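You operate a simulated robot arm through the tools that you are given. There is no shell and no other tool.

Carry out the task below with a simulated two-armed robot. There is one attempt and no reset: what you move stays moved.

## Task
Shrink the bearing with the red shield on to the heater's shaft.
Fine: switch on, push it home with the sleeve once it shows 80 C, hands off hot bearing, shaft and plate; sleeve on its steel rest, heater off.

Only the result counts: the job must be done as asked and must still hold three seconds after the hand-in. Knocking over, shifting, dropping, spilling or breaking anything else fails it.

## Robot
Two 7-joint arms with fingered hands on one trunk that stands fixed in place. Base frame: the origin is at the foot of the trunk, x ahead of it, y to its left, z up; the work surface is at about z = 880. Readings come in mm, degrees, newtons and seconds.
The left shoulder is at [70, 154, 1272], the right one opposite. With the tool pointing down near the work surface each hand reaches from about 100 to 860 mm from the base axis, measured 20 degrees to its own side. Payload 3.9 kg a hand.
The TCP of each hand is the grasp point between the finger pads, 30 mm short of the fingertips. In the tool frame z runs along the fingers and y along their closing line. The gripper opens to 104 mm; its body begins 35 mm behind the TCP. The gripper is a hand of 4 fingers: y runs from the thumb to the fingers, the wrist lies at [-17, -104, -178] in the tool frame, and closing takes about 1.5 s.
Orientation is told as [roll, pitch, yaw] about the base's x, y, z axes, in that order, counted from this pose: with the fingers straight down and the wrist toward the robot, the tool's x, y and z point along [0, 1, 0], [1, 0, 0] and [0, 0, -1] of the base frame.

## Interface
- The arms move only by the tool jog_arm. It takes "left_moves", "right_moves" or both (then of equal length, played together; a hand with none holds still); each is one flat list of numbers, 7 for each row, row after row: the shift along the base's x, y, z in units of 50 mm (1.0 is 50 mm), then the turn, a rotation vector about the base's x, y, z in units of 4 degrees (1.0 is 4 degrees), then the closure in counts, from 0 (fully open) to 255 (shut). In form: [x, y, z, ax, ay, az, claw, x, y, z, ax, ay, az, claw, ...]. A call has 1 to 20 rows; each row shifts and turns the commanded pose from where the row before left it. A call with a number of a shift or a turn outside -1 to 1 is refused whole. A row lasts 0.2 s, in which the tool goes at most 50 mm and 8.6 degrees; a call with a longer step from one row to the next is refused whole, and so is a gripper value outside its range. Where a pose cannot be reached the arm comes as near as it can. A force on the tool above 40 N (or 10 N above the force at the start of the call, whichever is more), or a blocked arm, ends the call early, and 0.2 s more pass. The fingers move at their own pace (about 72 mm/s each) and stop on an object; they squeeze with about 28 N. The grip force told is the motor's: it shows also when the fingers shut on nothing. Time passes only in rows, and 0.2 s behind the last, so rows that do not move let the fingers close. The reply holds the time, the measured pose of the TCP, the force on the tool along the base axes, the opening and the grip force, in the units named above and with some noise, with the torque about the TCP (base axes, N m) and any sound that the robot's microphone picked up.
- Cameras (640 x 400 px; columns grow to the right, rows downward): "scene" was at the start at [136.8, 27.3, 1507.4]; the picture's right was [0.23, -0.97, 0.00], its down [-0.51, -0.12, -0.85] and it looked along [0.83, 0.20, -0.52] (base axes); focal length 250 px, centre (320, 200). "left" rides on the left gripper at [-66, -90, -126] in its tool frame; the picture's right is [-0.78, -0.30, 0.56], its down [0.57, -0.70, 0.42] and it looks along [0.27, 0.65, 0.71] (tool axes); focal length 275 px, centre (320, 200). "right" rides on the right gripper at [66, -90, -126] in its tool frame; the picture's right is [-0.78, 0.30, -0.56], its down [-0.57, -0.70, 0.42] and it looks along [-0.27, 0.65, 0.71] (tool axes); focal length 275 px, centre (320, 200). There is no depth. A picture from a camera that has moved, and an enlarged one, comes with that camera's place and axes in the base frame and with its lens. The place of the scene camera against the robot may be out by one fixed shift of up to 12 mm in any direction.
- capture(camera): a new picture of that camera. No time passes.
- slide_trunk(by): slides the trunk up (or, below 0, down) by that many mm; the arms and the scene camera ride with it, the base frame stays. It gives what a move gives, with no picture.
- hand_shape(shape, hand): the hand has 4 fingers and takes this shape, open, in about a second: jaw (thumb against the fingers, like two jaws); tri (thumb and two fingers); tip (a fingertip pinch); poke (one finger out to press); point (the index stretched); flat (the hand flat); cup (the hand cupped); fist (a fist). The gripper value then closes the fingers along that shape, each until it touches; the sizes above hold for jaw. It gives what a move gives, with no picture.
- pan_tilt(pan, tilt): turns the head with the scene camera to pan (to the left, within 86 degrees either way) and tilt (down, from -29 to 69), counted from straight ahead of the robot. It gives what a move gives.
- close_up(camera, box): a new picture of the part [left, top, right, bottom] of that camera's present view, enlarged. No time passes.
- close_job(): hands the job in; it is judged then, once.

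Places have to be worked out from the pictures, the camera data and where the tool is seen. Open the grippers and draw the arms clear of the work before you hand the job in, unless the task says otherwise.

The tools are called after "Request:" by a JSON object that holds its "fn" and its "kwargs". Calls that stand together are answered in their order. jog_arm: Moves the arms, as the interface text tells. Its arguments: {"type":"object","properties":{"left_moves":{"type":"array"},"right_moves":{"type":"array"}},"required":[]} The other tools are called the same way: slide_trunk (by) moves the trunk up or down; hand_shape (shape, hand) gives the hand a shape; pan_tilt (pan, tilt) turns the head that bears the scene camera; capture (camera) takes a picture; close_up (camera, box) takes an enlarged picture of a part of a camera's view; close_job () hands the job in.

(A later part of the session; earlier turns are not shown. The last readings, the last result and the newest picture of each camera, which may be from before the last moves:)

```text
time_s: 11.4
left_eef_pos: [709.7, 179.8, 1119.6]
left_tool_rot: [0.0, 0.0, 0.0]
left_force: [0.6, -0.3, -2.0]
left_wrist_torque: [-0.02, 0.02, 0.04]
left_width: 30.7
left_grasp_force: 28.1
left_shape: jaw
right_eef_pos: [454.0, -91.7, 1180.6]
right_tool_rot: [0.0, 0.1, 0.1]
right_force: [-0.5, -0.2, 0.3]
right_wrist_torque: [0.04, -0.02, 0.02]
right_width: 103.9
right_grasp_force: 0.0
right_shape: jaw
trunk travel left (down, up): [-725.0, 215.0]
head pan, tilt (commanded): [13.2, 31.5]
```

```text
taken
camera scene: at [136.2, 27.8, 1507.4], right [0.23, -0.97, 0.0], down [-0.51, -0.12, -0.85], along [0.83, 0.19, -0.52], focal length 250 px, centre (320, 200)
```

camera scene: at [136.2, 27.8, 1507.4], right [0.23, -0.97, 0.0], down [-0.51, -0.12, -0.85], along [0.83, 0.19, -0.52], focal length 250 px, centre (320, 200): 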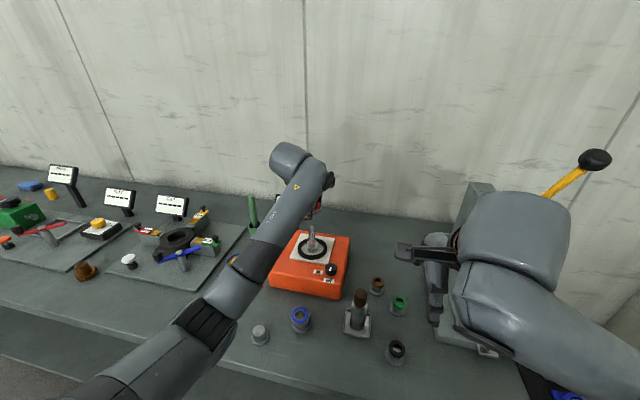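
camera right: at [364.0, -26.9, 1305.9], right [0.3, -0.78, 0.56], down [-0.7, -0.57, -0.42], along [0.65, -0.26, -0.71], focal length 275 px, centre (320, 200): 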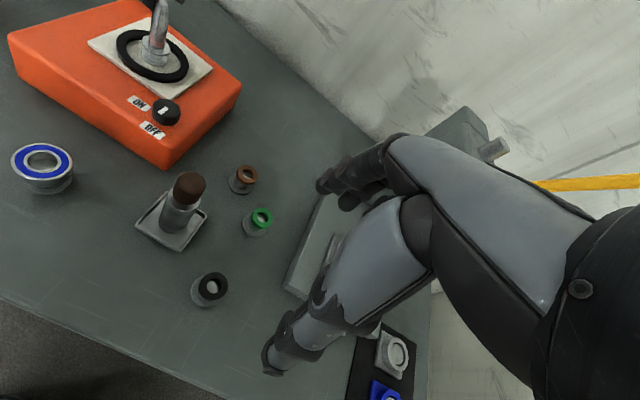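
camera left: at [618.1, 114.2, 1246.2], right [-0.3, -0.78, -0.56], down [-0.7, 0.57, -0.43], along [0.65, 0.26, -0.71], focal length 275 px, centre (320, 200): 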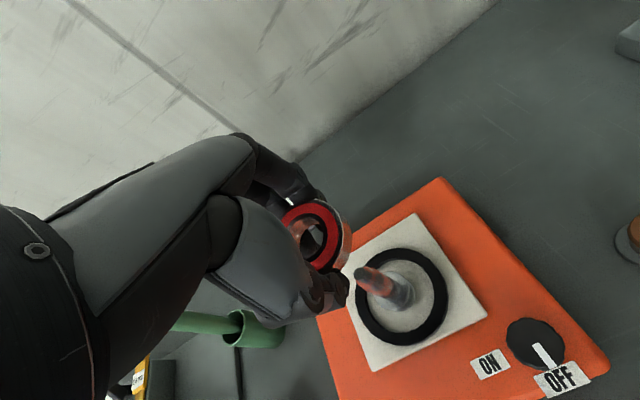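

Nothing has touched. I zoom on the shaft tip and bearing from the left camera, and on the bearing from the scene camera, to check lateral alignment.

Request:
{"fn": "close_up", "kwargs": {"camera": "left", "box": [270, 180, 470, 350]}}

Request:
{"fn": "close_up", "kwargs": {"camera": "scene", "box": [280, 160, 350, 270]}}

Request:
{"fn": "close_up", "kwargs": {"camera": "right", "box": [100, 0, 200, 90]}}

```text
2.35 times, centred on (370, 265) of left
camera zoom: at [618.1, 114.2, 1246.2], right [-0.3, -0.78, -0.56], down [-0.7, 0.57, -0.43], along [0.65, 0.26, -0.71], focal length 648 px, centre (202, 47)
```

zoom: 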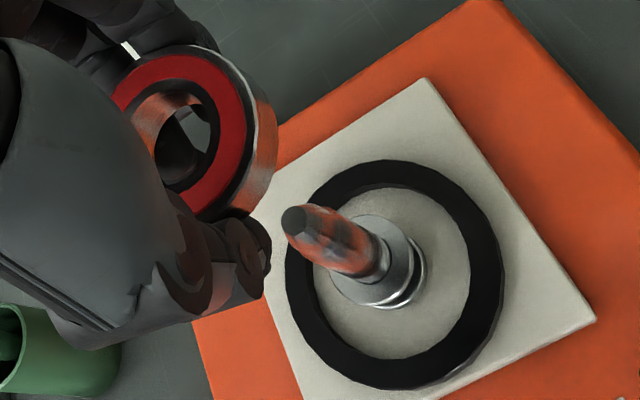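

```text
3.64 times, centred on (315, 215) of scene
camera zoom: at [136.2, 27.8, 1507.4], right [0.23, -0.97, 0.0], down [-0.51, -0.12, -0.85], along [0.83, 0.19, -0.52], focal length 908 px, centre (338, 146)
```

zoom: 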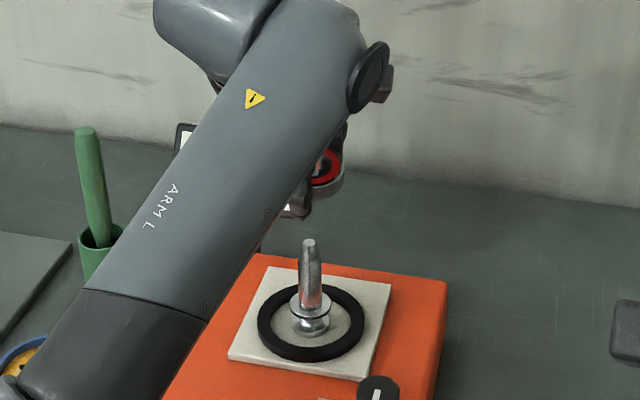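

```text
4.44 times, centred on (150, 45) of right
camera zoom: at [364.0, -26.9, 1305.9], right [0.3, -0.78, 0.56], down [-0.7, -0.57, -0.42], along [0.65, -0.26, -0.71], focal length 1224 px, centre (1076, 889)
```

zoom: 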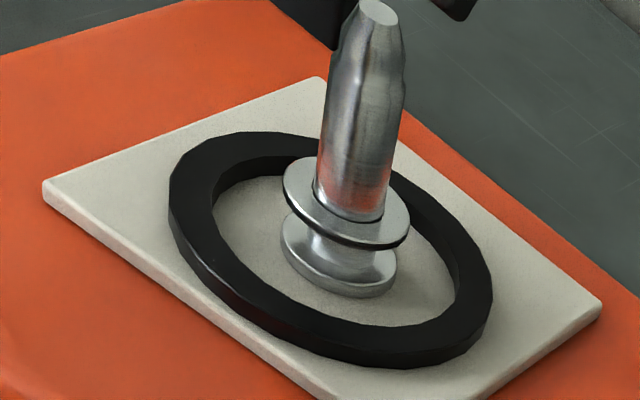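

The shaft tip computes to [709.5, 181.5] and the bearing centre is about [+2, -2.5] mm from the TCP. I shift +3 mm in y, 1 mm back in x, and lower until the bearing is just above the tip.

Request:
{"fn": "jog_arm", "kwargs": {"left_moves": [-0.02, 0.06, -0.48, 0, 0, 0, 255, 0, 0, -0.48, 0, 0, 0, 255, 0, 0, 0, 0, 0, 0, 255]}}

Request:
{"fn": "close_up", "kwargs": {"camera": "left", "box": [270, 180, 430, 310]}}

Request:
{"fn": "close_up", "kwargs": {"camera": "scene", "box": [280, 190, 350, 270]}}

Request:
{"fn": "close_up", "kwargs": {"camera": "right", "box": [100, 0, 200, 90]}}

```text
time_s: 12.2
left_eef_pos: [708.9, 180.8, 1071.1]
left_tool_rot: [-0.1, 0.1, -0.1]
left_force: [0.2, -0.1, -1.1]
left_wrist_torque: [-0.01, 0.05, -0.02]
left_width: 30.8
left_grasp_force: 27.9
left_shape: jaw
right_eef_pos: [454.8, -93.8, 1180.1]
right_tool_rot: [0.0, 0.2, 0.0]
right_force: [-0.3, -0.2, -0.7]
right_wrist_torque: [0.0, -0.04, 0.02]
right_width: 103.8
right_grasp_force: 0.0
right_shape: jaw
trunk travel left (down, up): [-725.0, 215.0]
head pan, tilt (commanded): [13.2, 31.5]
```

```text
3.08 times, centred on (350, 245) of left
camera zoom: at [617.7, 115.4, 1197.2], right [-0.3, -0.78, -0.56], down [-0.7, 0.57, -0.42], along [0.65, 0.27, -0.71], focal length 847 px, centre (228, 62)
```

zoom: 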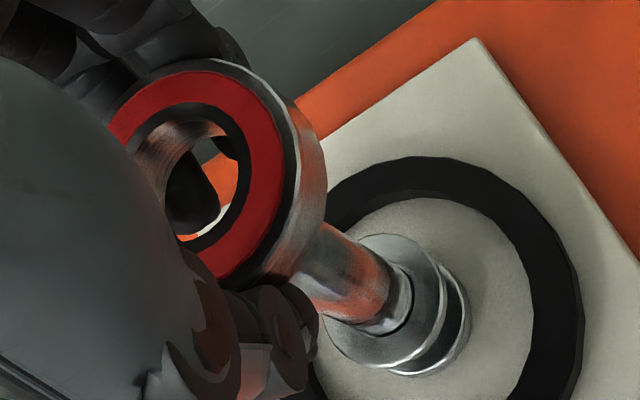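

```text
5.00 times, centred on (315, 230) of scene
camera zoom: at [136.9, 26.9, 1507.4], right [0.23, -0.97, 0.0], down [-0.51, -0.12, -0.85], along [0.83, 0.2, -0.52], focal length 1248 px, centre (345, 50)
```

zoom: 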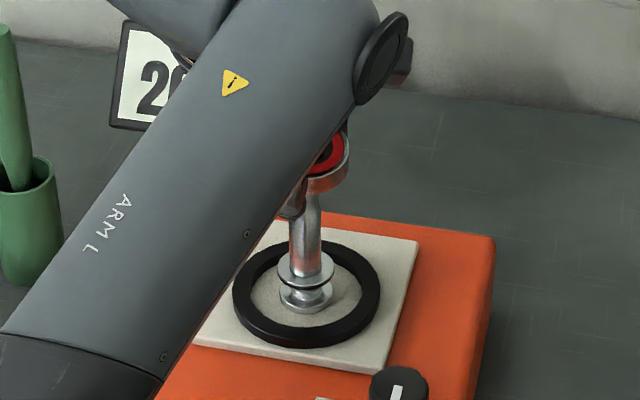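

```text
4.44 times, centred on (150, 45) of right
camera zoom: at [364.6, -27.6, 1305.7], right [0.3, -0.78, 0.56], down [-0.7, -0.57, -0.42], along [0.65, -0.26, -0.71], focal length 1224 px, centre (1076, 889)
```

zoom: 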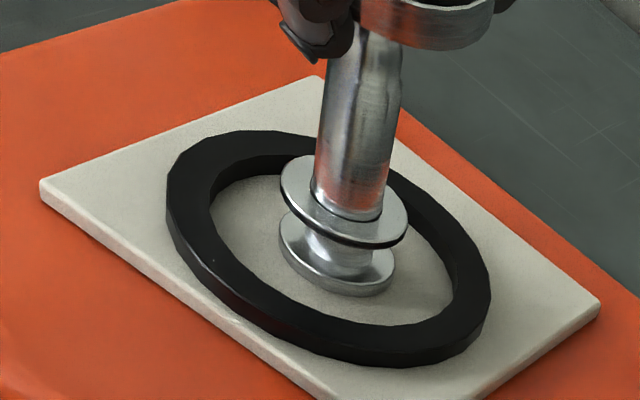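

From scene view the bearing is centred over the shaft; fingertips straddle the shaft. I lower slowly in small steps watching the force.

Request:
{"fn": "jog_arm", "kwargs": {"left_moves": [0, 0, -0.1, 0, 0, 0, 255, 0, 0, -0.1, 0, 0, 0, 255, 0, 0, -0.1, 0, 0, 0, 255]}}

Request:
{"fn": "close_up", "kwargs": {"camera": "left", "box": [270, 180, 430, 310]}}

Request:
{"fn": "close_up", "kwargs": {"camera": "right", "box": [100, 0, 200, 90]}}

```text
time_s: 13.0
left_eef_pos: [707.8, 180.5, 1054.9]
left_tool_rot: [0.0, 0.0, 0.0]
left_force: [0.3, 0.1, -1.6]
left_wrist_torque: [0.01, 0.05, 0.02]
left_width: 31.1
left_grasp_force: 28.4
left_shape: jaw
right_eef_pos: [454.8, -92.5, 1180.2]
right_tool_rot: [-0.1, 0.1, 0.1]
right_force: [0.1, -0.4, 0.2]
right_wrist_torque: [-0.01, 0.01, 0.01]
right_width: 103.7
right_grasp_force: 0.1
right_shape: jaw
trunk travel left (down, up): [-725.0, 215.0]
head pan, tilt (commanded): [13.2, 31.5]
```

```text
3.08 times, centred on (350, 245) of left
camera zoom: at [617.1, 116.1, 1181.7], right [-0.3, -0.78, -0.56], down [-0.7, 0.57, -0.42], along [0.65, 0.27, -0.71], focal length 847 px, centre (228, 62)
```

zoom: 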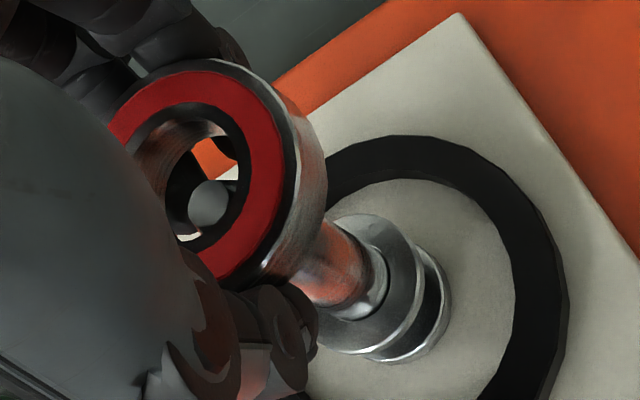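

```text
4.44 times, centred on (150, 45) of right
camera zoom: at [364.8, -27.4, 1305.6], right [0.3, -0.78, 0.56], down [-0.7, -0.57, -0.42], along [0.65, -0.26, -0.71], focal length 1224 px, centre (1076, 889)
```

zoom: 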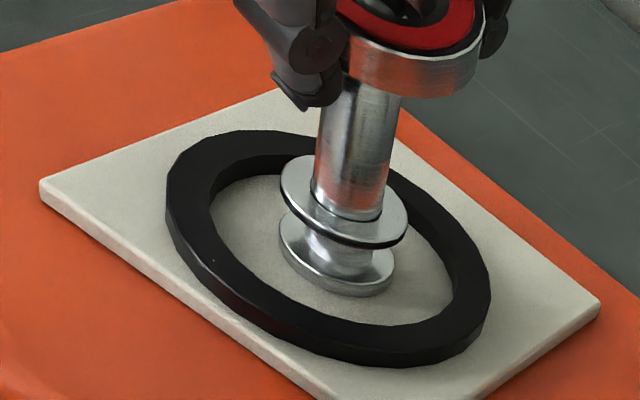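

The shaft tip is visibly inside the bore, about 2 mm off toward +y. I correct and continue down slowly.

Request:
{"fn": "jog_arm", "kwargs": {"left_moves": [0.01, 0.04, -0.08, 0, 0, 0, 255, 0, 0, -0.08, 0, 0, 0, 255, 0, 0, -0.08, 0, 0, 0, 255]}}

Request:
{"fn": "close_up", "kwargs": {"camera": "left", "box": [270, 180, 430, 310]}}

Request:
{"fn": "close_up", "kwargs": {"camera": "right", "box": [100, 0, 200, 90]}}

```text
time_s: 13.8
left_eef_pos: [707.3, 182.7, 1045.1]
left_tool_rot: [0.0, -0.1, -0.1]
left_force: [-3.9, -1.9, 2.3]
left_wrist_torque: [-0.05, 0.06, -0.04]
left_width: 30.7
left_grasp_force: 28.1
left_shape: jaw
right_eef_pos: [454.1, -93.7, 1181.5]
right_tool_rot: [0.0, 0.0, 0.2]
right_force: [-1.0, 0.2, -0.2]
right_wrist_torque: [0.02, 0.03, 0.02]
right_width: 103.6
right_grasp_force: 0.0
right_shape: jaw
trunk travel left (down, up): [-725.0, 215.0]
head pan, tilt (commanded): [13.2, 31.5]
```

```text
3.08 times, centred on (350, 245) of left
camera zoom: at [616.1, 117.2, 1171.7], right [-0.29, -0.78, -0.56], down [-0.7, 0.57, -0.43], along [0.65, 0.27, -0.71], focal length 847 px, centre (228, 62)
```

zoom: 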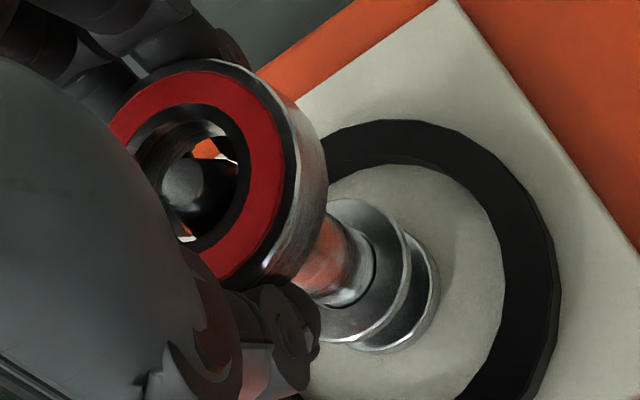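

```text
4.44 times, centred on (150, 45) of right
camera zoom: at [363.1, -28.2, 1306.2], right [0.3, -0.78, 0.56], down [-0.7, -0.57, -0.42], along [0.65, -0.26, -0.71], focal length 1224 px, centre (1076, 889)
```

zoom: 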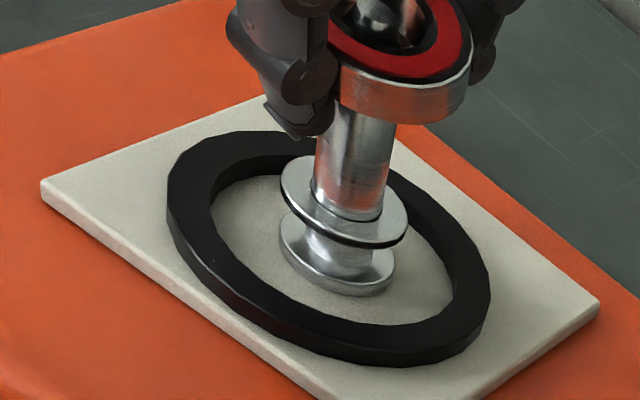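

Light contact (about 4 N): the thumb tip likely brushes the shaft's side. I ease 1 mm in −x and −y and go a few mm further down.

Request:
{"fn": "jog_arm", "kwargs": {"left_moves": [-0.025, -0.01, 0, 0, 0, 0, 255, 0, 0, -0.06, 0, 0, 0, 255, 0, 0, -0.06, 0, 0, 0, 255]}}

Request:
{"fn": "close_up", "kwargs": {"camera": "left", "box": [270, 180, 430, 310]}}

Request:
{"fn": "close_up", "kwargs": {"camera": "right", "box": [100, 0, 200, 90]}}

```text
time_s: 14.6
left_eef_pos: [706.2, 183.0, 1038.3]
left_tool_rot: [0.0, -0.1, 0.0]
left_force: [-2.9, -1.4, -0.8]
left_wrist_torque: [-0.05, 0.05, -0.01]
left_width: 30.7
left_grasp_force: 27.9
left_shape: jaw
right_eef_pos: [455.0, -93.7, 1179.7]
right_tool_rot: [0.0, 0.0, 0.1]
right_force: [0.2, -0.2, 0.7]
right_wrist_torque: [0.01, -0.01, -0.01]
right_width: 104.1
right_grasp_force: 0.0
right_shape: jaw
trunk travel left (down, up): [-725.0, 215.0]
head pan, tilt (commanded): [13.2, 31.5]
```

```text
3.08 times, centred on (350, 245) of left
camera zoom: at [615.3, 117.2, 1164.4], right [-0.3, -0.78, -0.56], down [-0.7, 0.57, -0.42], along [0.65, 0.27, -0.71], focal length 847 px, centre (228, 62)
```

zoom: 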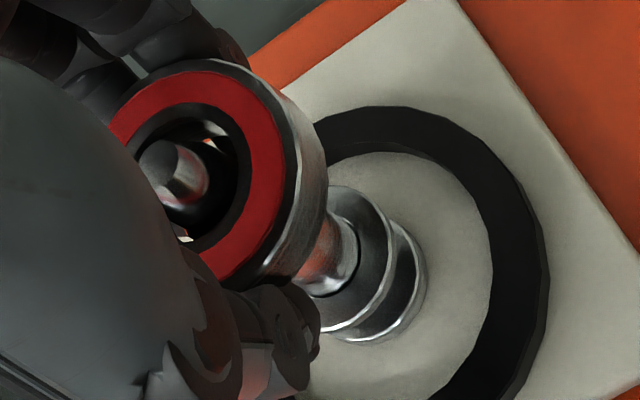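

```text
4.44 times, centred on (150, 45) of right
camera zoom: at [363.9, -27.8, 1305.9], right [0.3, -0.78, 0.56], down [-0.7, -0.57, -0.42], along [0.65, -0.26, -0.71], focal length 1224 px, centre (1076, 889)
```

zoom: 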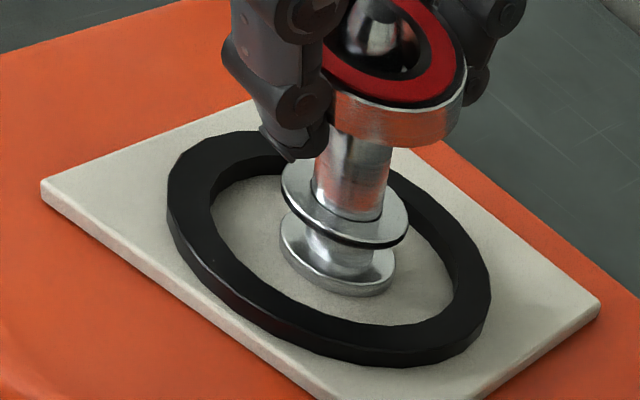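

Still only ~3 N of side contact, and the shaft now stands through the bore. I continue down another ~9 mm in small steps.

Request:
{"fn": "jog_arm", "kwargs": {"left_moves": [-0.02, -0.01, -0.06, 0, 0, 0, 255, 0, 0, -0.06, 0, 0, 0, 255, 0, 0, -0.06, 0, 0, 0, 255]}}

Request:
{"fn": "close_up", "kwargs": {"camera": "right", "box": [100, 0, 200, 90]}}

Request:
{"fn": "close_up", "kwargs": {"camera": "left", "box": [270, 180, 430, 310]}}

```text
time_s: 15.4
left_eef_pos: [705.4, 182.5, 1029.6]
left_tool_rot: [0.0, 0.0, -0.1]
left_force: [-1.1, 0.0, -0.3]
left_wrist_torque: [-0.02, 0.02, 0.04]
left_width: 30.7
left_grasp_force: 28.2
left_shape: jaw
right_eef_pos: [454.6, -93.0, 1179.9]
right_tool_rot: [0.0, 0.2, 0.1]
right_force: [-0.6, -0.4, 0.8]
right_wrist_torque: [0.01, -0.02, -0.02]
right_width: 103.5
right_grasp_force: 0.1
right_shape: jaw
trunk travel left (down, up): [-725.0, 215.0]
head pan, tilt (commanded): [13.2, 31.5]
```

```text
4.44 times, centred on (150, 45) of right
camera zoom: at [364.8, -27.4, 1305.6], right [0.3, -0.78, 0.56], down [-0.7, -0.57, -0.42], along [0.65, -0.26, -0.71], focal length 1224 px, centre (1076, 889)
```

zoom: 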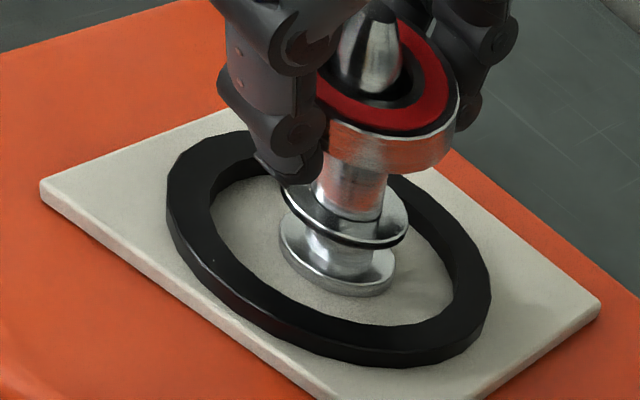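

```text
3.08 times, centred on (350, 245) of left
camera zoom: at [615.0, 117.4, 1155.0], right [-0.3, -0.78, -0.56], down [-0.7, 0.57, -0.42], along [0.65, 0.27, -0.71], focal length 847 px, centre (228, 62)
```

zoom: 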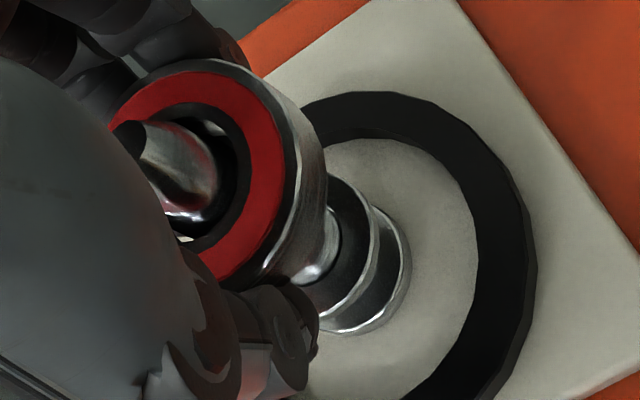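

The bearing is well down the shaft with the thumb tip near the collar's edge, forces near zero. I release here by opening the hand.

Request:
{"fn": "jog_arm", "kwargs": {"left_moves": [0, 0, 0, 0, 0, 0, 200, 0, 0, 0, 0, 0, 0, 150, 0, 0, 0, 0, 0, 0, 100, 0, 0, 0, 0, 0, 0, 50, 0, 0, 0, 0, 0, 0, 0, 0, 0, 0, 0, 0, 0, 0, 0, 0, 0, 0, 0, 0, 0]}}

Request:
{"fn": "close_up", "kwargs": {"camera": "right", "box": [100, 0, 200, 90]}}

Request:
{"fn": "capture", "kwargs": {"camera": "left"}}

```text
time_s: 17.0
left_eef_pos: [706.5, 182.6, 1030.7]
left_tool_rot: [0.0, 0.0, 0.0]
left_force: [-0.3, -0.2, 0.1]
left_wrist_torque: [0.03, 0.0, -0.01]
left_width: 103.4
left_grasp_force: 0.0
left_shape: jaw
right_eef_pos: [456.1, -93.3, 1181.2]
right_tool_rot: [0.1, 0.0, 0.0]
right_force: [-0.2, 0.1, 0.2]
right_wrist_torque: [0.04, 0.01, 0.01]
right_width: 103.7
right_grasp_force: 0.0
right_shape: jaw
trunk travel left (down, up): [-725.0, 215.0]
head pan, tilt (commanded): [13.2, 31.5]
```

```text
4.44 times, centred on (150, 45) of right
camera zoom: at [364.5, -27.5, 1305.7], right [0.3, -0.78, 0.56], down [-0.7, -0.57, -0.42], along [0.65, -0.26, -0.71], focal length 1224 px, centre (1076, 889)
```

zoom: 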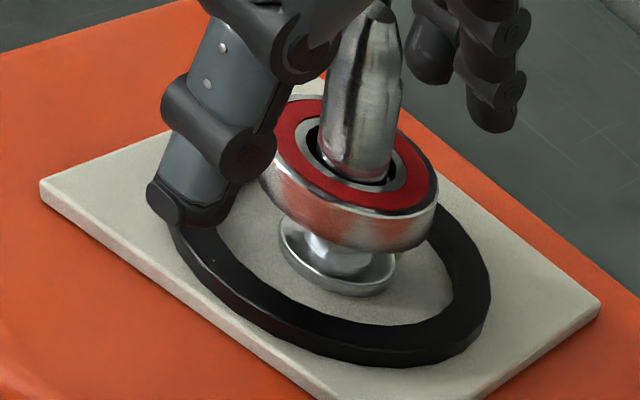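

```text
taken
camera left: at [614.8, 117.2, 1155.2], right [-0.3, -0.78, -0.56], down [-0.7, 0.57, -0.42], along [0.65, 0.27, -0.71], focal length 275 px, centre (320, 200)
```

left: 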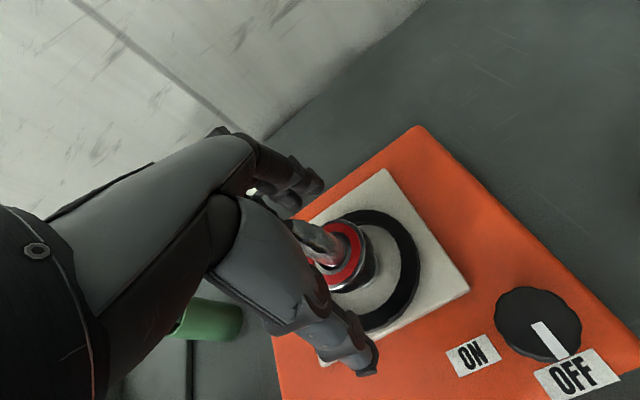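

The bearing dropped onto the shaft, down near the collar. I lift the left hand straight up and clear, then inspect how it sits.

Request:
{"fn": "jog_arm", "kwargs": {"left_moves": [0, 0, 0.4, 0, 0, 0, 0, 0, 0, 0.8, 0, 0, 0, 0, 0, 0, 0.8, 0, 0, 0, 0, 0, 0, 0.8, 0, 0, 0, 0, -0.4, 0.5, 0.5, 0, 0, 0, 0, -0.5, 0.7, 0.4, 0, 0, 0, 0, -0.5, 0.7, 0.4, 0, 0, 0, 0, -0.5, 0.7, 0.3, 0, 0, 0, 0, -0.5, 0.7, 0.3, 0, 0, 0, 0, -0.5, 0.7, 0.2, 0, 0, 0, 0, -0.5, 0.7, 0.2, 0, 0, 0, 0]}}

Request:
{"fn": "close_up", "kwargs": {"camera": "right", "box": [100, 0, 200, 90]}}

Request:
{"fn": "close_up", "kwargs": {"camera": "scene", "box": [285, 215, 345, 275]}}

Request:
{"fn": "capture", "kwargs": {"camera": "scene"}}

```text
time_s: 19.4
left_eef_pos: [532.7, 421.1, 1282.8]
left_tool_rot: [-0.1, -0.2, 0.0]
left_force: [0.6, -0.3, -0.3]
left_wrist_torque: [-0.03, -0.01, 0.0]
left_width: 104.0
left_grasp_force: 0.1
left_shape: jaw
right_eef_pos: [454.2, -91.6, 1181.0]
right_tool_rot: [-0.1, 0.0, 0.2]
right_force: [0.2, -0.1, 0.2]
right_wrist_torque: [-0.03, 0.02, 0.0]
right_width: 103.7
right_grasp_force: 0.0
right_shape: jaw
trunk travel left (down, up): [-725.0, 215.0]
head pan, tilt (commanded): [13.2, 31.5]
```

```text
4.44 times, centred on (150, 45) of right
camera zoom: at [362.8, -25.5, 1306.3], right [0.3, -0.77, 0.56], down [-0.7, -0.57, -0.42], along [0.65, -0.27, -0.71], focal length 1224 px, centre (1076, 889)
```

zoom: 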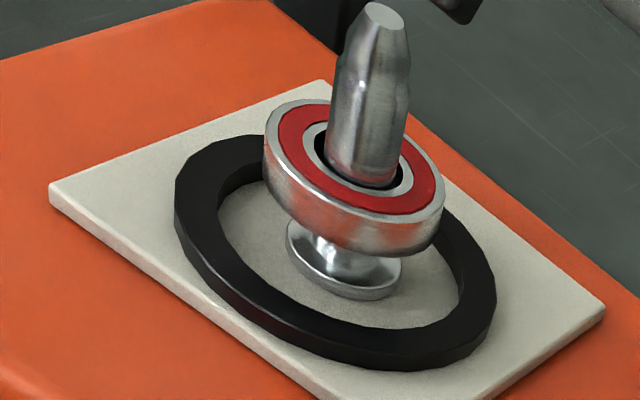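

```text
6.67 times, centred on (315, 245) of scene
camera zoom: at [134.8, 29.3, 1507.5], right [0.23, -0.97, 0.0], down [-0.51, -0.12, -0.85], along [0.83, 0.19, -0.52], focal length 1664 px, centre (353, -100)
```

zoom: 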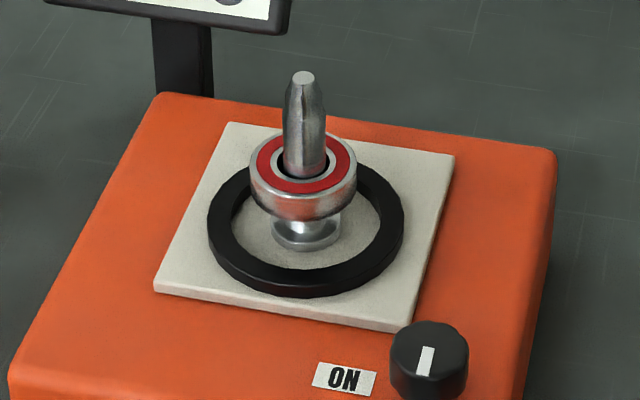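

```text
taken
camera scene: at [134.8, 29.3, 1507.5], right [0.23, -0.97, 0.0], down [-0.51, -0.12, -0.85], along [0.83, 0.19, -0.52], focal length 250 px, centre (320, 200)
```

scene: 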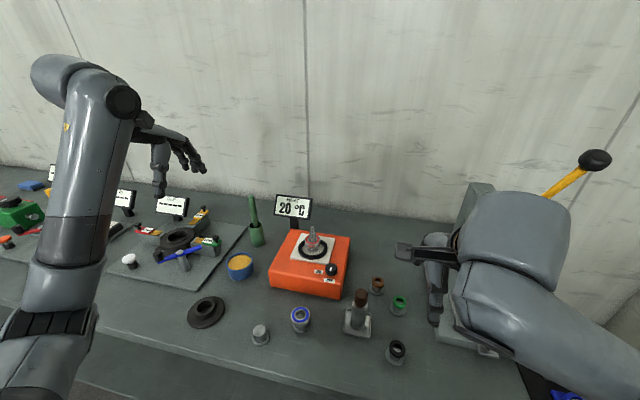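

The bearing rests on the shaft just at/above the collar. Next is the switch; the plate's corner is only ~32 mm from the knob's axis, so I want a slim pinch. I try the "tip" shape on the right hand in free air and look at where the fingertips meet.

Request:
{"fn": "hand_shape", "kwargs": {"shape": "tip", "hand": "right"}}

Request:
{"fn": "capture", "kwargs": {"camera": "right"}}

Request:
{"fn": "jog_arm", "kwargs": {"right_moves": [0, 0, 0, 0, 0, 0, 255, 0, 0, 0, 0, 0, 0, 255, 0, 0, 0, 0, 0, 0, 255, 0, 0, 0, 0, 0, 0, 255, 0, 0, 0, 0, 0, 0, 255, 0, 0, 0, 0, 0, 0, 255, 0, 0, 0, 0, 0, 0, 255, 0, 0, 0, 0, 0, 0, 255]}}

Request:
{"fn": "capture", "kwargs": {"camera": "right"}}

Request:
{"fn": "close_up", "kwargs": {"camera": "scene", "box": [380, 180, 600, 360]}}

```text
time_s: 20.3
left_eef_pos: [534.7, 419.2, 1282.5]
left_tool_rot: [0.0, 0.0, 0.0]
left_force: [-0.1, -0.3, 0.4]
left_wrist_torque: [-0.04, -0.01, 0.01]
left_width: 103.7
left_grasp_force: 0.1
left_shape: jaw
right_eef_pos: [455.5, -93.0, 1179.9]
right_tool_rot: [0.0, 0.0, 0.0]
right_force: [-0.2, 0.9, 0.3]
right_wrist_torque: [-0.01, -0.02, -0.04]
right_width: 104.0
right_grasp_force: 0.0
right_shape: tip
trunk travel left (down, up): [-725.0, 215.0]
head pan, tilt (commanded): [13.2, 31.5]
```

```text
taken
camera right: at [364.8, -27.9, 1305.6], right [0.3, -0.78, 0.56], down [-0.7, -0.57, -0.42], along [0.65, -0.26, -0.71], focal length 275 px, centre (320, 200)
```

right: 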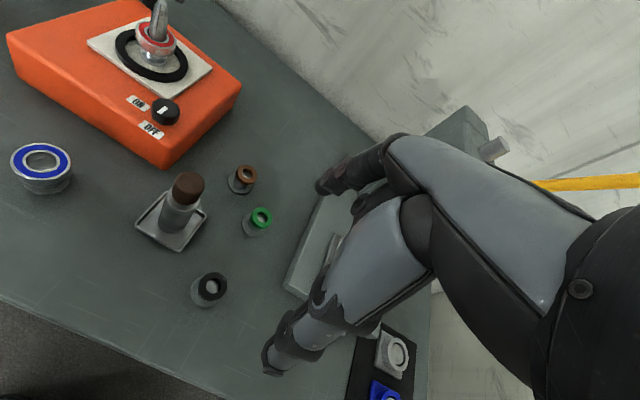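

```text
time_s: 22.1
left_eef_pos: [533.7, 419.3, 1283.3]
left_tool_rot: [0.1, 0.0, 0.0]
left_force: [0.4, 1.0, -0.8]
left_wrist_torque: [0.0, 0.03, 0.01]
left_width: 103.8
left_grasp_force: 0.0
left_shape: jaw
right_eef_pos: [455.4, -93.3, 1180.7]
right_tool_rot: [0.1, 0.0, 0.2]
right_force: [0.5, 0.9, 0.6]
right_wrist_torque: [0.02, 0.0, -0.03]
right_width: 0.0
right_grasp_force: 28.4
right_shape: tip
trunk travel left (down, up): [-725.0, 215.0]
head pan, tilt (commanded): [13.2, 31.5]
```

```text
taken
camera right: at [364.5, -27.4, 1305.7], right [0.3, -0.78, 0.56], down [-0.7, -0.57, -0.42], along [0.65, -0.26, -0.71], focal length 275 px, centre (320, 200)
```

right: 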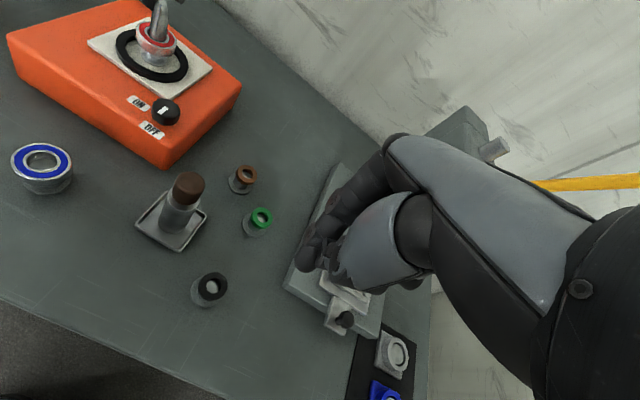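

```text
2.22 times, centred on (490, 270) of scene
camera zoom: at [136.7, 27.2, 1507.4], right [0.23, -0.97, 0.0], down [-0.51, -0.12, -0.85], along [0.83, 0.2, -0.52], focal length 555 px, centre (-58, 44)
```

zoom: 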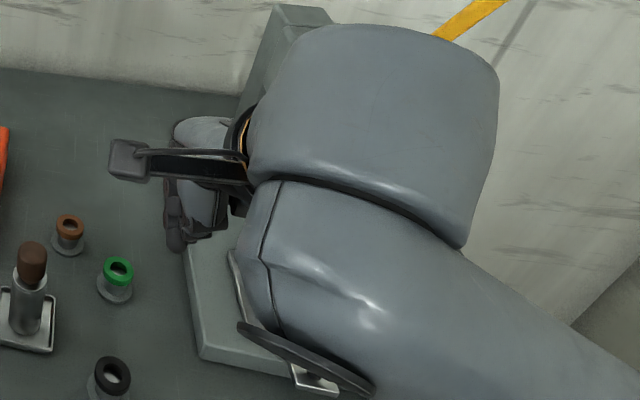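

Request:
{"fn": "close_up", "kwargs": {"camera": "right", "box": [270, 190, 420, 320]}}

```text
3.08 times, centred on (345, 255) of right
camera zoom: at [364.5, -27.4, 1305.7], right [0.3, -0.78, 0.56], down [-0.7, -0.57, -0.42], along [0.65, -0.26, -0.71], focal length 847 px, centre (243, 31)
```

zoom: 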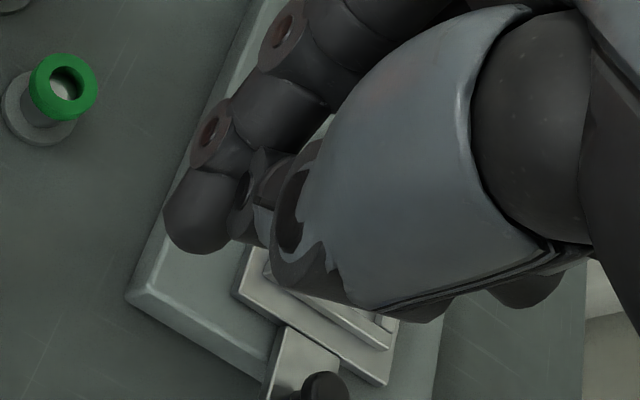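

The tip pinch closes near TCP +30 mm with only index and thumb in play, which suits the knob. I bring the right hand above the knob with the fingers part open (about 60 mm), yawed −10°, then test in free air whether it can yaw to −90°.

Request:
{"fn": "jog_arm", "kwargs": {"right_moves": [0.6, 0.655, -0.2, 0, 0, -0.417, 108, 0.6, 0.655, -0.2, 0, 0, -0.417, 108, 0.6, 0.655, -0.2, 0, 0, -0.417, 108, 0.6, 0.655, -0.2, 0, 0, -0.417, 108, 0.6, 0.655, -0.2, 0, 0, -0.417, 108, 0.6, 0.655, -0.2, 0, 0, -0.417, 108]}}

Request:
{"fn": "capture", "kwargs": {"camera": "right"}}

Request:
{"fn": "capture", "kwargs": {"camera": "scene"}}

Request:
{"fn": "capture", "kwargs": {"camera": "left"}}

```text
time_s: 23.5
left_eef_pos: [534.4, 421.5, 1281.2]
left_tool_rot: [-0.1, 0.0, 0.1]
left_force: [0.9, -0.2, -0.2]
left_wrist_torque: [-0.04, -0.01, 0.03]
left_width: 103.5
left_grasp_force: 0.1
left_shape: jaw
right_eef_pos: [634.8, 106.3, 1117.9]
right_tool_rot: [-0.2, 0.1, -9.9]
right_force: [0.5, 0.4, 0.0]
right_wrist_torque: [0.0, 0.01, 0.02]
right_width: 59.6
right_grasp_force: 0.0
right_shape: tip
trunk travel left (down, up): [-725.0, 215.0]
head pan, tilt (commanded): [13.2, 31.5]
```

```text
taken
camera right: at [557.8, 187.4, 1243.2], right [0.16, -0.81, 0.56], down [-0.79, -0.44, -0.42], along [0.59, -0.37, -0.71], focal length 275 px, centre (320, 200)
```

right: 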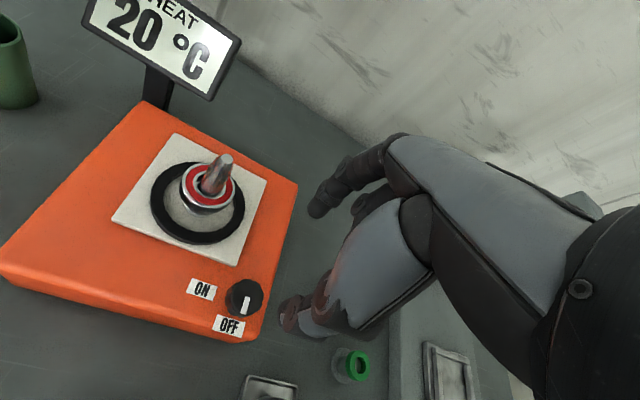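

```text
taken
camera scene: at [137.4, 29.8, 1507.2], right [0.23, -0.97, 0.0], down [-0.51, -0.12, -0.85], along [0.83, 0.19, -0.52], focal length 250 px, centre (320, 200)
```

scene: 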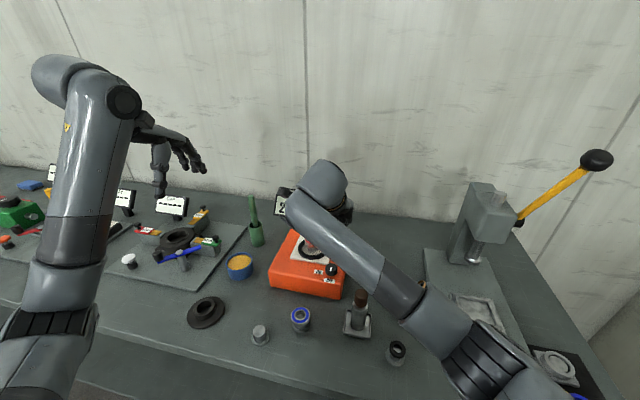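

```text
taken
camera left: at [443.8, 356.4, 1406.9], right [-0.3, -0.78, -0.56], down [-0.7, 0.57, -0.43], along [0.65, 0.26, -0.71], focal length 275 px, centre (320, 200)
```

left: 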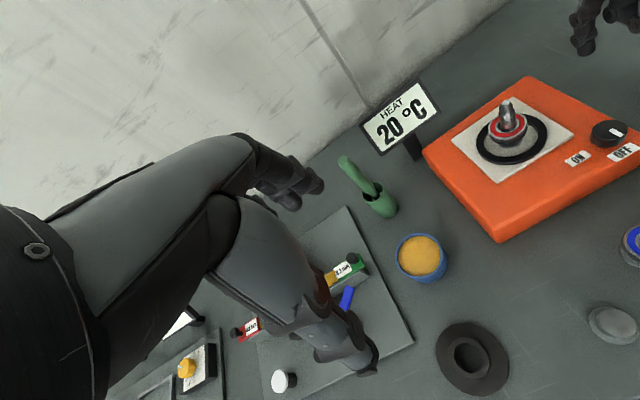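

Good: the display, knob and bearing are all visible here. I zoom on the knob to refine its centre.

Request:
{"fn": "close_up", "kwargs": {"camera": "right", "box": [180, 250, 300, 350]}}

Request:
{"fn": "close_up", "kwargs": {"camera": "right", "box": [130, 130, 290, 260]}}

```text
4.00 times, centred on (240, 300) of right
camera zoom: at [557.8, 187.4, 1243.2], right [0.16, -0.81, 0.56], down [-0.79, -0.44, -0.42], along [0.59, -0.37, -0.71], focal length 1101 px, centre (640, -200)
```

zoom: 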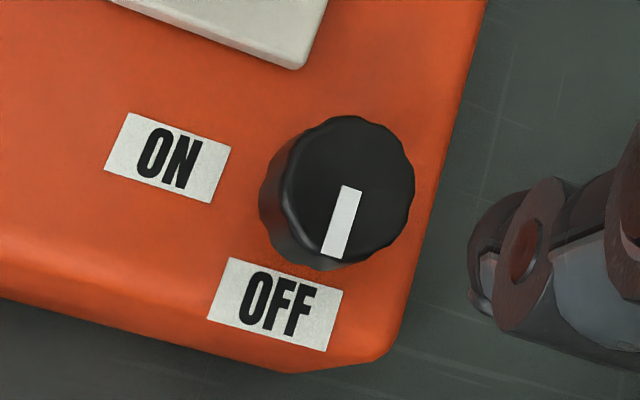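

```text
3.08 times, centred on (210, 195) of right
camera zoom: at [557.8, 187.4, 1243.2], right [0.16, -0.81, 0.56], down [-0.79, -0.44, -0.42], along [0.59, -0.37, -0.71], focal length 847 px, centre (658, 215)
```

zoom: 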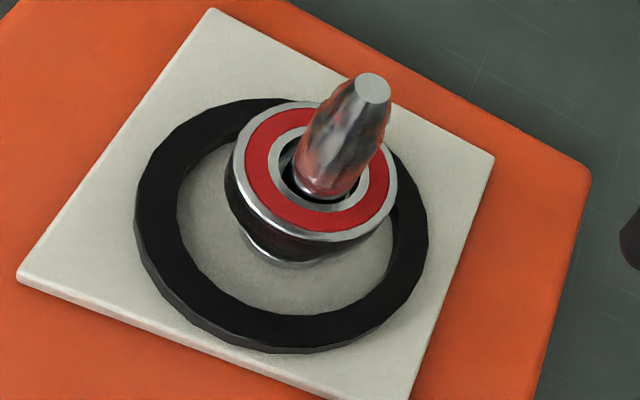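

Knob axis is at about [631.5, 103] and the mark points at 188° (OFF); ON is at about 98°. I test the yaw range in free air: rotating the right hand by −80° here.

Request:
{"fn": "jog_arm", "kwargs": {"right_moves": [-0.07, -0.06, 0, 0, 0, -1, 108, 0, 0, 0, 0, 0, -1, 108, 0, 0, 0, 0, 0, -1, 108, 0, 0, 0, 0, 0, -1, 108, 0, 0, 0, 0, 0, -1, 108, 0, 0, 0, 0, 0, -1, 108, 0, 0, 0, 0, 0, -1, 108, 0, 0, 0, 0, 0, -1, 108, 0, 0, 0, 0, 0, -1, 108, 0, 0, 0, 0, 0, -1, 108, 0, 0, 0, 0, 0, -1, 108, 0, 0, 0, 0, 0, -1, 108, 0, 0, 0, 0, 0, -1, 108, 0, 0, 0, 0, 0, -1, 108, 0, 0, 0, 0, 0, -1, 108, 0, 0, 0, 0, 0, -1, 108, 0, 0, 0, 0, 0, -1, 108, 0, 0, 0, 0, 0, -1, 108, 0, 0, 0, 0, 0, -1, 108, 0, 0, 0, 0, 0, -1, 108]}}

Request:
{"fn": "capture", "kwargs": {"camera": "scene"}}

Request:
{"fn": "capture", "kwargs": {"camera": "left"}}

Request:
{"fn": "capture", "kwargs": {"camera": "right"}}

```text
time_s: 27.9
left_eef_pos: [533.3, 419.3, 1283.4]
left_tool_rot: [0.0, 0.0, 0.0]
left_force: [-0.2, 0.1, -0.5]
left_wrist_torque: [0.0, 0.01, 0.03]
left_width: 103.6
left_grasp_force: 0.1
left_shape: jaw
right_eef_pos: [652.4, 80.5, 1134.5]
right_tool_rot: [1.4, 1.2, -73.3]
right_force: [0.1, 0.0, -0.1]
right_wrist_torque: [0.02, 0.04, 0.0]
right_width: 59.7
right_grasp_force: 0.1
right_shape: tip
right hand out of reach, approached as far as the arm can: row 15, 16, 17, 18, 19, 20
trunk travel left (down, up): [-725.0, 215.0]
head pan, tilt (commanded): [13.2, 31.5]
stopped in row 20 (right hand): the arm was blocked; the commanded pose is now the measured one
```

```text
taken
camera scene: at [136.7, 27.5, 1507.4], right [0.23, -0.97, 0.0], down [-0.51, -0.12, -0.85], along [0.83, 0.2, -0.52], focal length 250 px, centre (320, 200)
```

scene: 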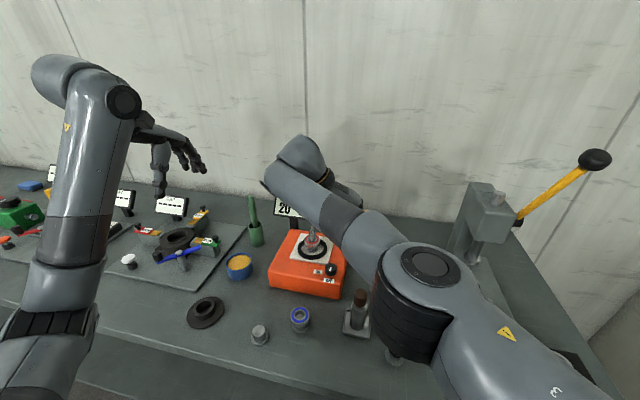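

```text
taken
camera left: at [443.2, 354.2, 1407.8], right [-0.3, -0.78, -0.56], down [-0.7, 0.57, -0.42], along [0.65, 0.27, -0.71], focal length 275 px, centre (320, 200)
```

left: 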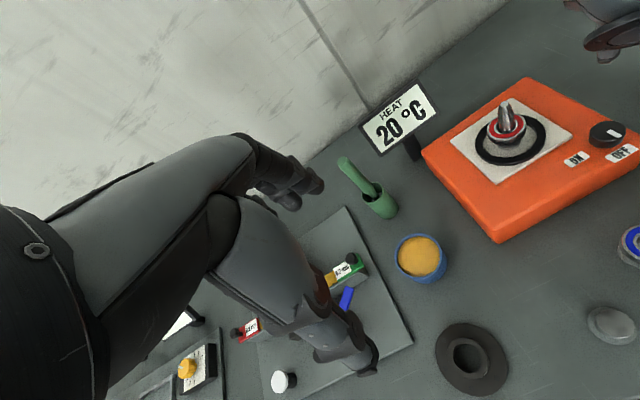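

```text
taken
camera right: at [686.1, 182.1, 1264.0], right [-0.67, -0.52, 0.53], down [-0.74, 0.52, -0.42], along [-0.06, -0.68, -0.73], focal length 275 px, centre (320, 200)
```

right: 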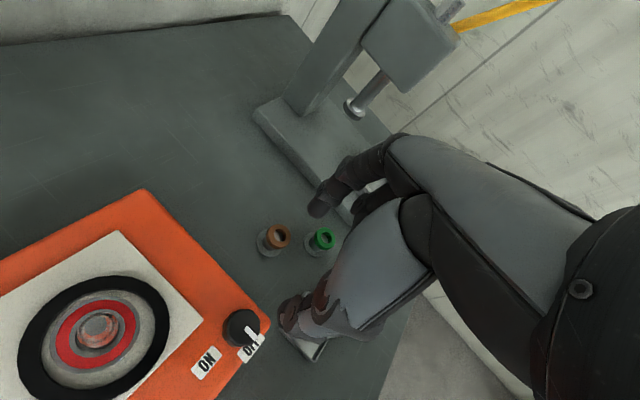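

The right arm reaches about −66° yaw before its limit, so I'll turn the knob in two strokes of ~48° between −8° and −56°. I return to yaw −8° over the knob, levelling the hand.

Request:
{"fn": "jog_arm", "kwargs": {"right_moves": [-0.025, 0.026, -0.04, 0, 0, 1, 108, -0.025, 0.026, -0.04, 0, 0, 1, 108, -0.025, 0.026, -0.04, 0, 0, 1, 108, -0.025, 0.026, -0.04, 0, 0, 1, 108, -0.025, 0.026, -0.04, 0, 0, 1, 108, -0.025, 0.026, -0.04, 0, 0, 1, 108, -0.025, 0.026, -0.04, 0, 0, 1, 108, -0.025, 0.026, -0.04, 0, 0, 1, 108, -0.025, 0.026, -0.04, 0, 0, 1, 108, -0.025, 0.026, -0.04, 0, 0, 1, 108, -0.025, 0.026, -0.04, 0, 0, 1, 108, -0.025, 0.026, -0.04, 0, 0, 1, 108, -0.025, 0.026, -0.04, 0, 0, 1, 108, -0.025, 0.026, -0.04, 0, 0, 1, 108, -0.025, 0.026, -0.04, 0, 0, 1, 108, -0.025, 0.026, -0.04, 0, 0, 1, 108, -0.025, 0.026, -0.04, 0, 0, 0.32, 108, 0, 0, 0, -0.388, -0.248, 0, 108]}}

Request:
{"fn": "capture", "kwargs": {"camera": "right"}}

Request:
{"fn": "close_up", "kwargs": {"camera": "right", "box": [180, 240, 320, 350]}}

```text
time_s: 31.7
left_eef_pos: [534.7, 419.7, 1282.0]
left_tool_rot: [0.1, 0.0, 0.0]
left_force: [0.3, 0.7, -0.3]
left_wrist_torque: [0.01, 0.02, -0.01]
left_width: 103.8
left_grasp_force: 0.1
left_shape: jaw
right_eef_pos: [627.5, 109.4, 1098.7]
right_tool_rot: [0.0, 0.1, -7.8]
right_force: [0.0, -0.1, -0.8]
right_wrist_torque: [0.0, -0.01, -0.03]
right_width: 59.8
right_grasp_force: 0.1
right_shape: tip
right hand out of reach, approached as far as the arm can: row 1
trunk travel left (down, up): [-725.0, 215.0]
head pan, tilt (commanded): [13.2, 31.5]
```

```text
taken
camera right: at [546.4, 186.8, 1224.0], right [0.19, -0.81, 0.56], down [-0.77, -0.47, -0.42], along [0.61, -0.35, -0.71], focal length 275 px, centre (320, 200)
```

right: 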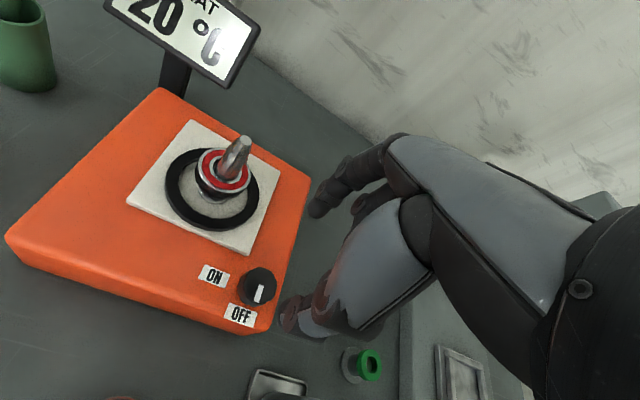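

```text
3.64 times, centred on (250, 295) of right
camera zoom: at [546.4, 186.8, 1224.0], right [0.19, -0.81, 0.56], down [-0.77, -0.47, -0.42], along [0.61, -0.35, -0.71], focal length 1001 px, centre (574, -146)
```

zoom: 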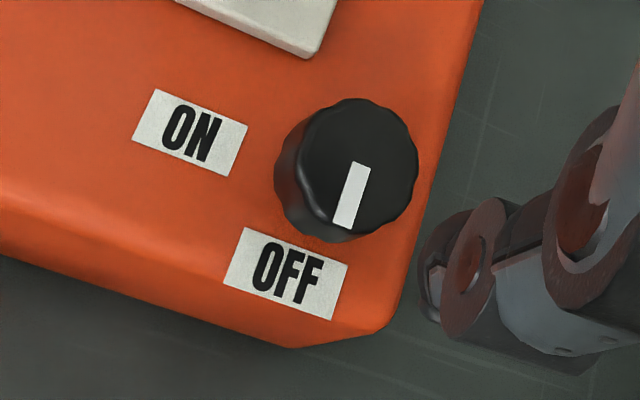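

Knob axis relative to the TCP is about [+4, −7] mm. I correct that and lower to z≈1030 for another check.

Request:
{"fn": "jog_arm", "kwargs": {"right_moves": [0.08, -0.146, -0.34, 0, 0, 0, 108, 0, 0, -0.5, 0, 0, 0, 108, 0, 0, -0.5, 0, 0, 0, 108]}}

Request:
{"fn": "capture", "kwargs": {"camera": "right"}}

Request:
{"fn": "close_up", "kwargs": {"camera": "right", "box": [220, 200, 360, 330]}}

Request:
{"fn": "close_up", "kwargs": {"camera": "left", "box": [460, 40, 640, 200]}}

```text
time_s: 32.5
left_eef_pos: [534.8, 419.7, 1283.3]
left_tool_rot: [0.0, 0.1, 0.0]
left_force: [-0.4, 0.4, -0.6]
left_wrist_torque: [-0.02, 0.02, 0.0]
left_width: 103.8
left_grasp_force: 0.0
left_shape: jaw
right_eef_pos: [632.1, 102.8, 1032.2]
right_tool_rot: [0.0, 0.0, -7.8]
right_force: [-0.1, 0.3, 0.0]
right_wrist_torque: [0.01, 0.0, 0.01]
right_width: 59.6
right_grasp_force: 0.1
right_shape: tip
trunk travel left (down, up): [-725.0, 215.0]
head pan, tilt (commanded): [13.2, 31.5]
```

```text
taken
camera right: at [550.8, 179.7, 1156.8], right [0.19, -0.81, 0.56], down [-0.77, -0.47, -0.42], along [0.61, -0.35, -0.71], focal length 275 px, centre (320, 200)
```

right: 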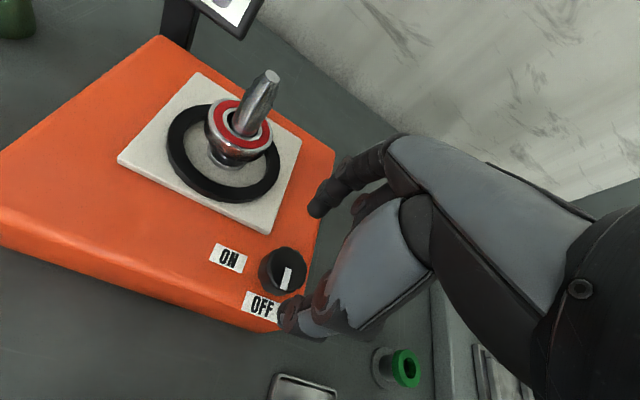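

```text
3.08 times, centred on (290, 265) of right
camera zoom: at [550.8, 179.7, 1156.8], right [0.19, -0.81, 0.56], down [-0.77, -0.47, -0.42], along [0.61, -0.35, -0.71], focal length 847 px, centre (412, 0)
```

zoom: 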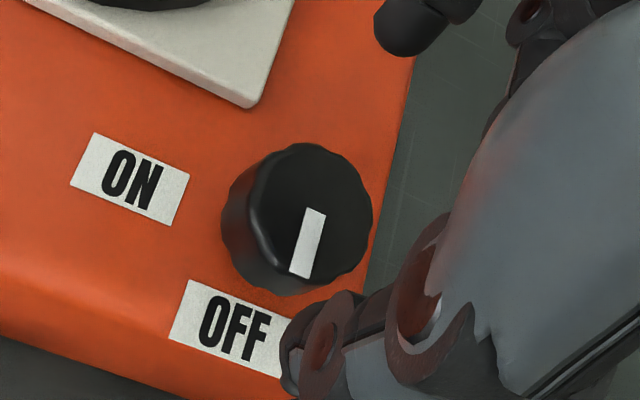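

```text
2.50 times, centred on (550, 120) of left
camera zoom: at [443.5, 354.1, 1407.7], right [-0.3, -0.78, -0.56], down [-0.7, 0.57, -0.42], along [0.65, 0.27, -0.71], focal length 688 px, centre (-255, 400)
```

zoom: 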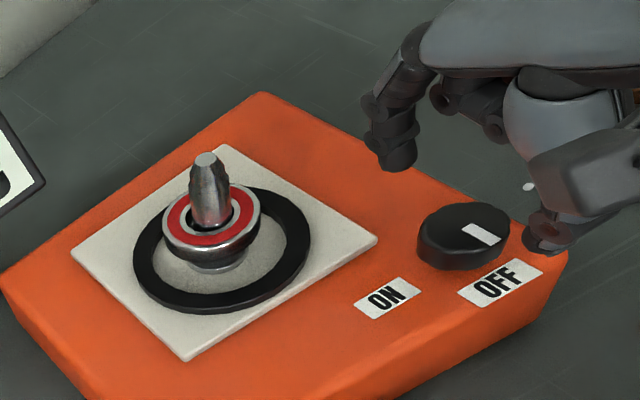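

The hand is centred on the knob within ~1 mm. I lower so the fingertips straddle the cap (TCP z≈993) and then pinch it.

Request:
{"fn": "jog_arm", "kwargs": {"right_moves": [0.01, 0.02, -0.4, 0, 0, 0, 108, 0, 0, -0.38, 0, 0, 0, 108]}}

Request:
{"fn": "close_up", "kwargs": {"camera": "left", "box": [460, 40, 640, 200]}}

Request:
{"fn": "close_up", "kwargs": {"camera": "right", "box": [220, 180, 380, 310]}}

```text
time_s: 33.1
left_eef_pos: [534.0, 419.4, 1280.9]
left_tool_rot: [0.0, 0.0, 0.0]
left_force: [0.5, 0.1, -0.5]
left_wrist_torque: [0.05, -0.01, 0.0]
left_width: 103.8
left_grasp_force: 0.0
left_shape: jaw
right_eef_pos: [631.0, 102.5, 991.3]
right_tool_rot: [0.0, 0.1, -7.8]
right_force: [-0.1, -0.3, 0.2]
right_wrist_torque: [0.0, 0.01, 0.0]
right_width: 59.8
right_grasp_force: 0.0
right_shape: tip
trunk travel left (down, up): [-725.0, 215.0]
head pan, tilt (commanded): [13.2, 31.5]
```

```text
2.50 times, centred on (550, 120) of left
camera zoom: at [443.5, 354.1, 1407.7], right [-0.3, -0.78, -0.56], down [-0.7, 0.57, -0.42], along [0.65, 0.27, -0.71], focal length 688 px, centre (-255, 400)
```

zoom: 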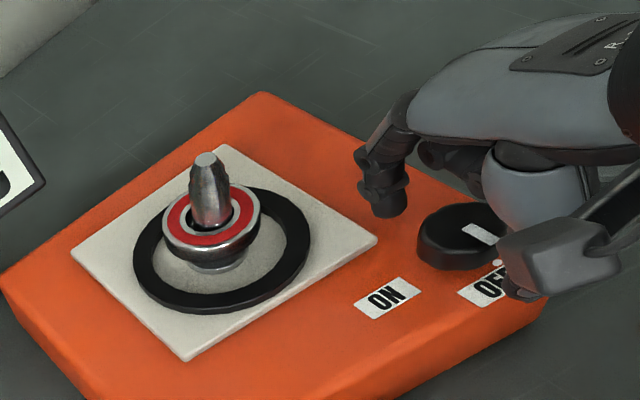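

```text
3.08 times, centred on (300, 245) of right
camera zoom: at [550.5, 180.5, 1118.1], right [0.19, -0.81, 0.56], down [-0.77, -0.47, -0.42], along [0.6, -0.35, -0.72], focal length 847 px, centre (382, 62)
```

zoom: 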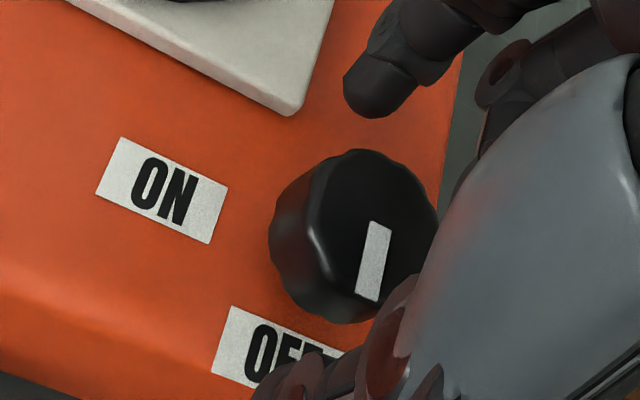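

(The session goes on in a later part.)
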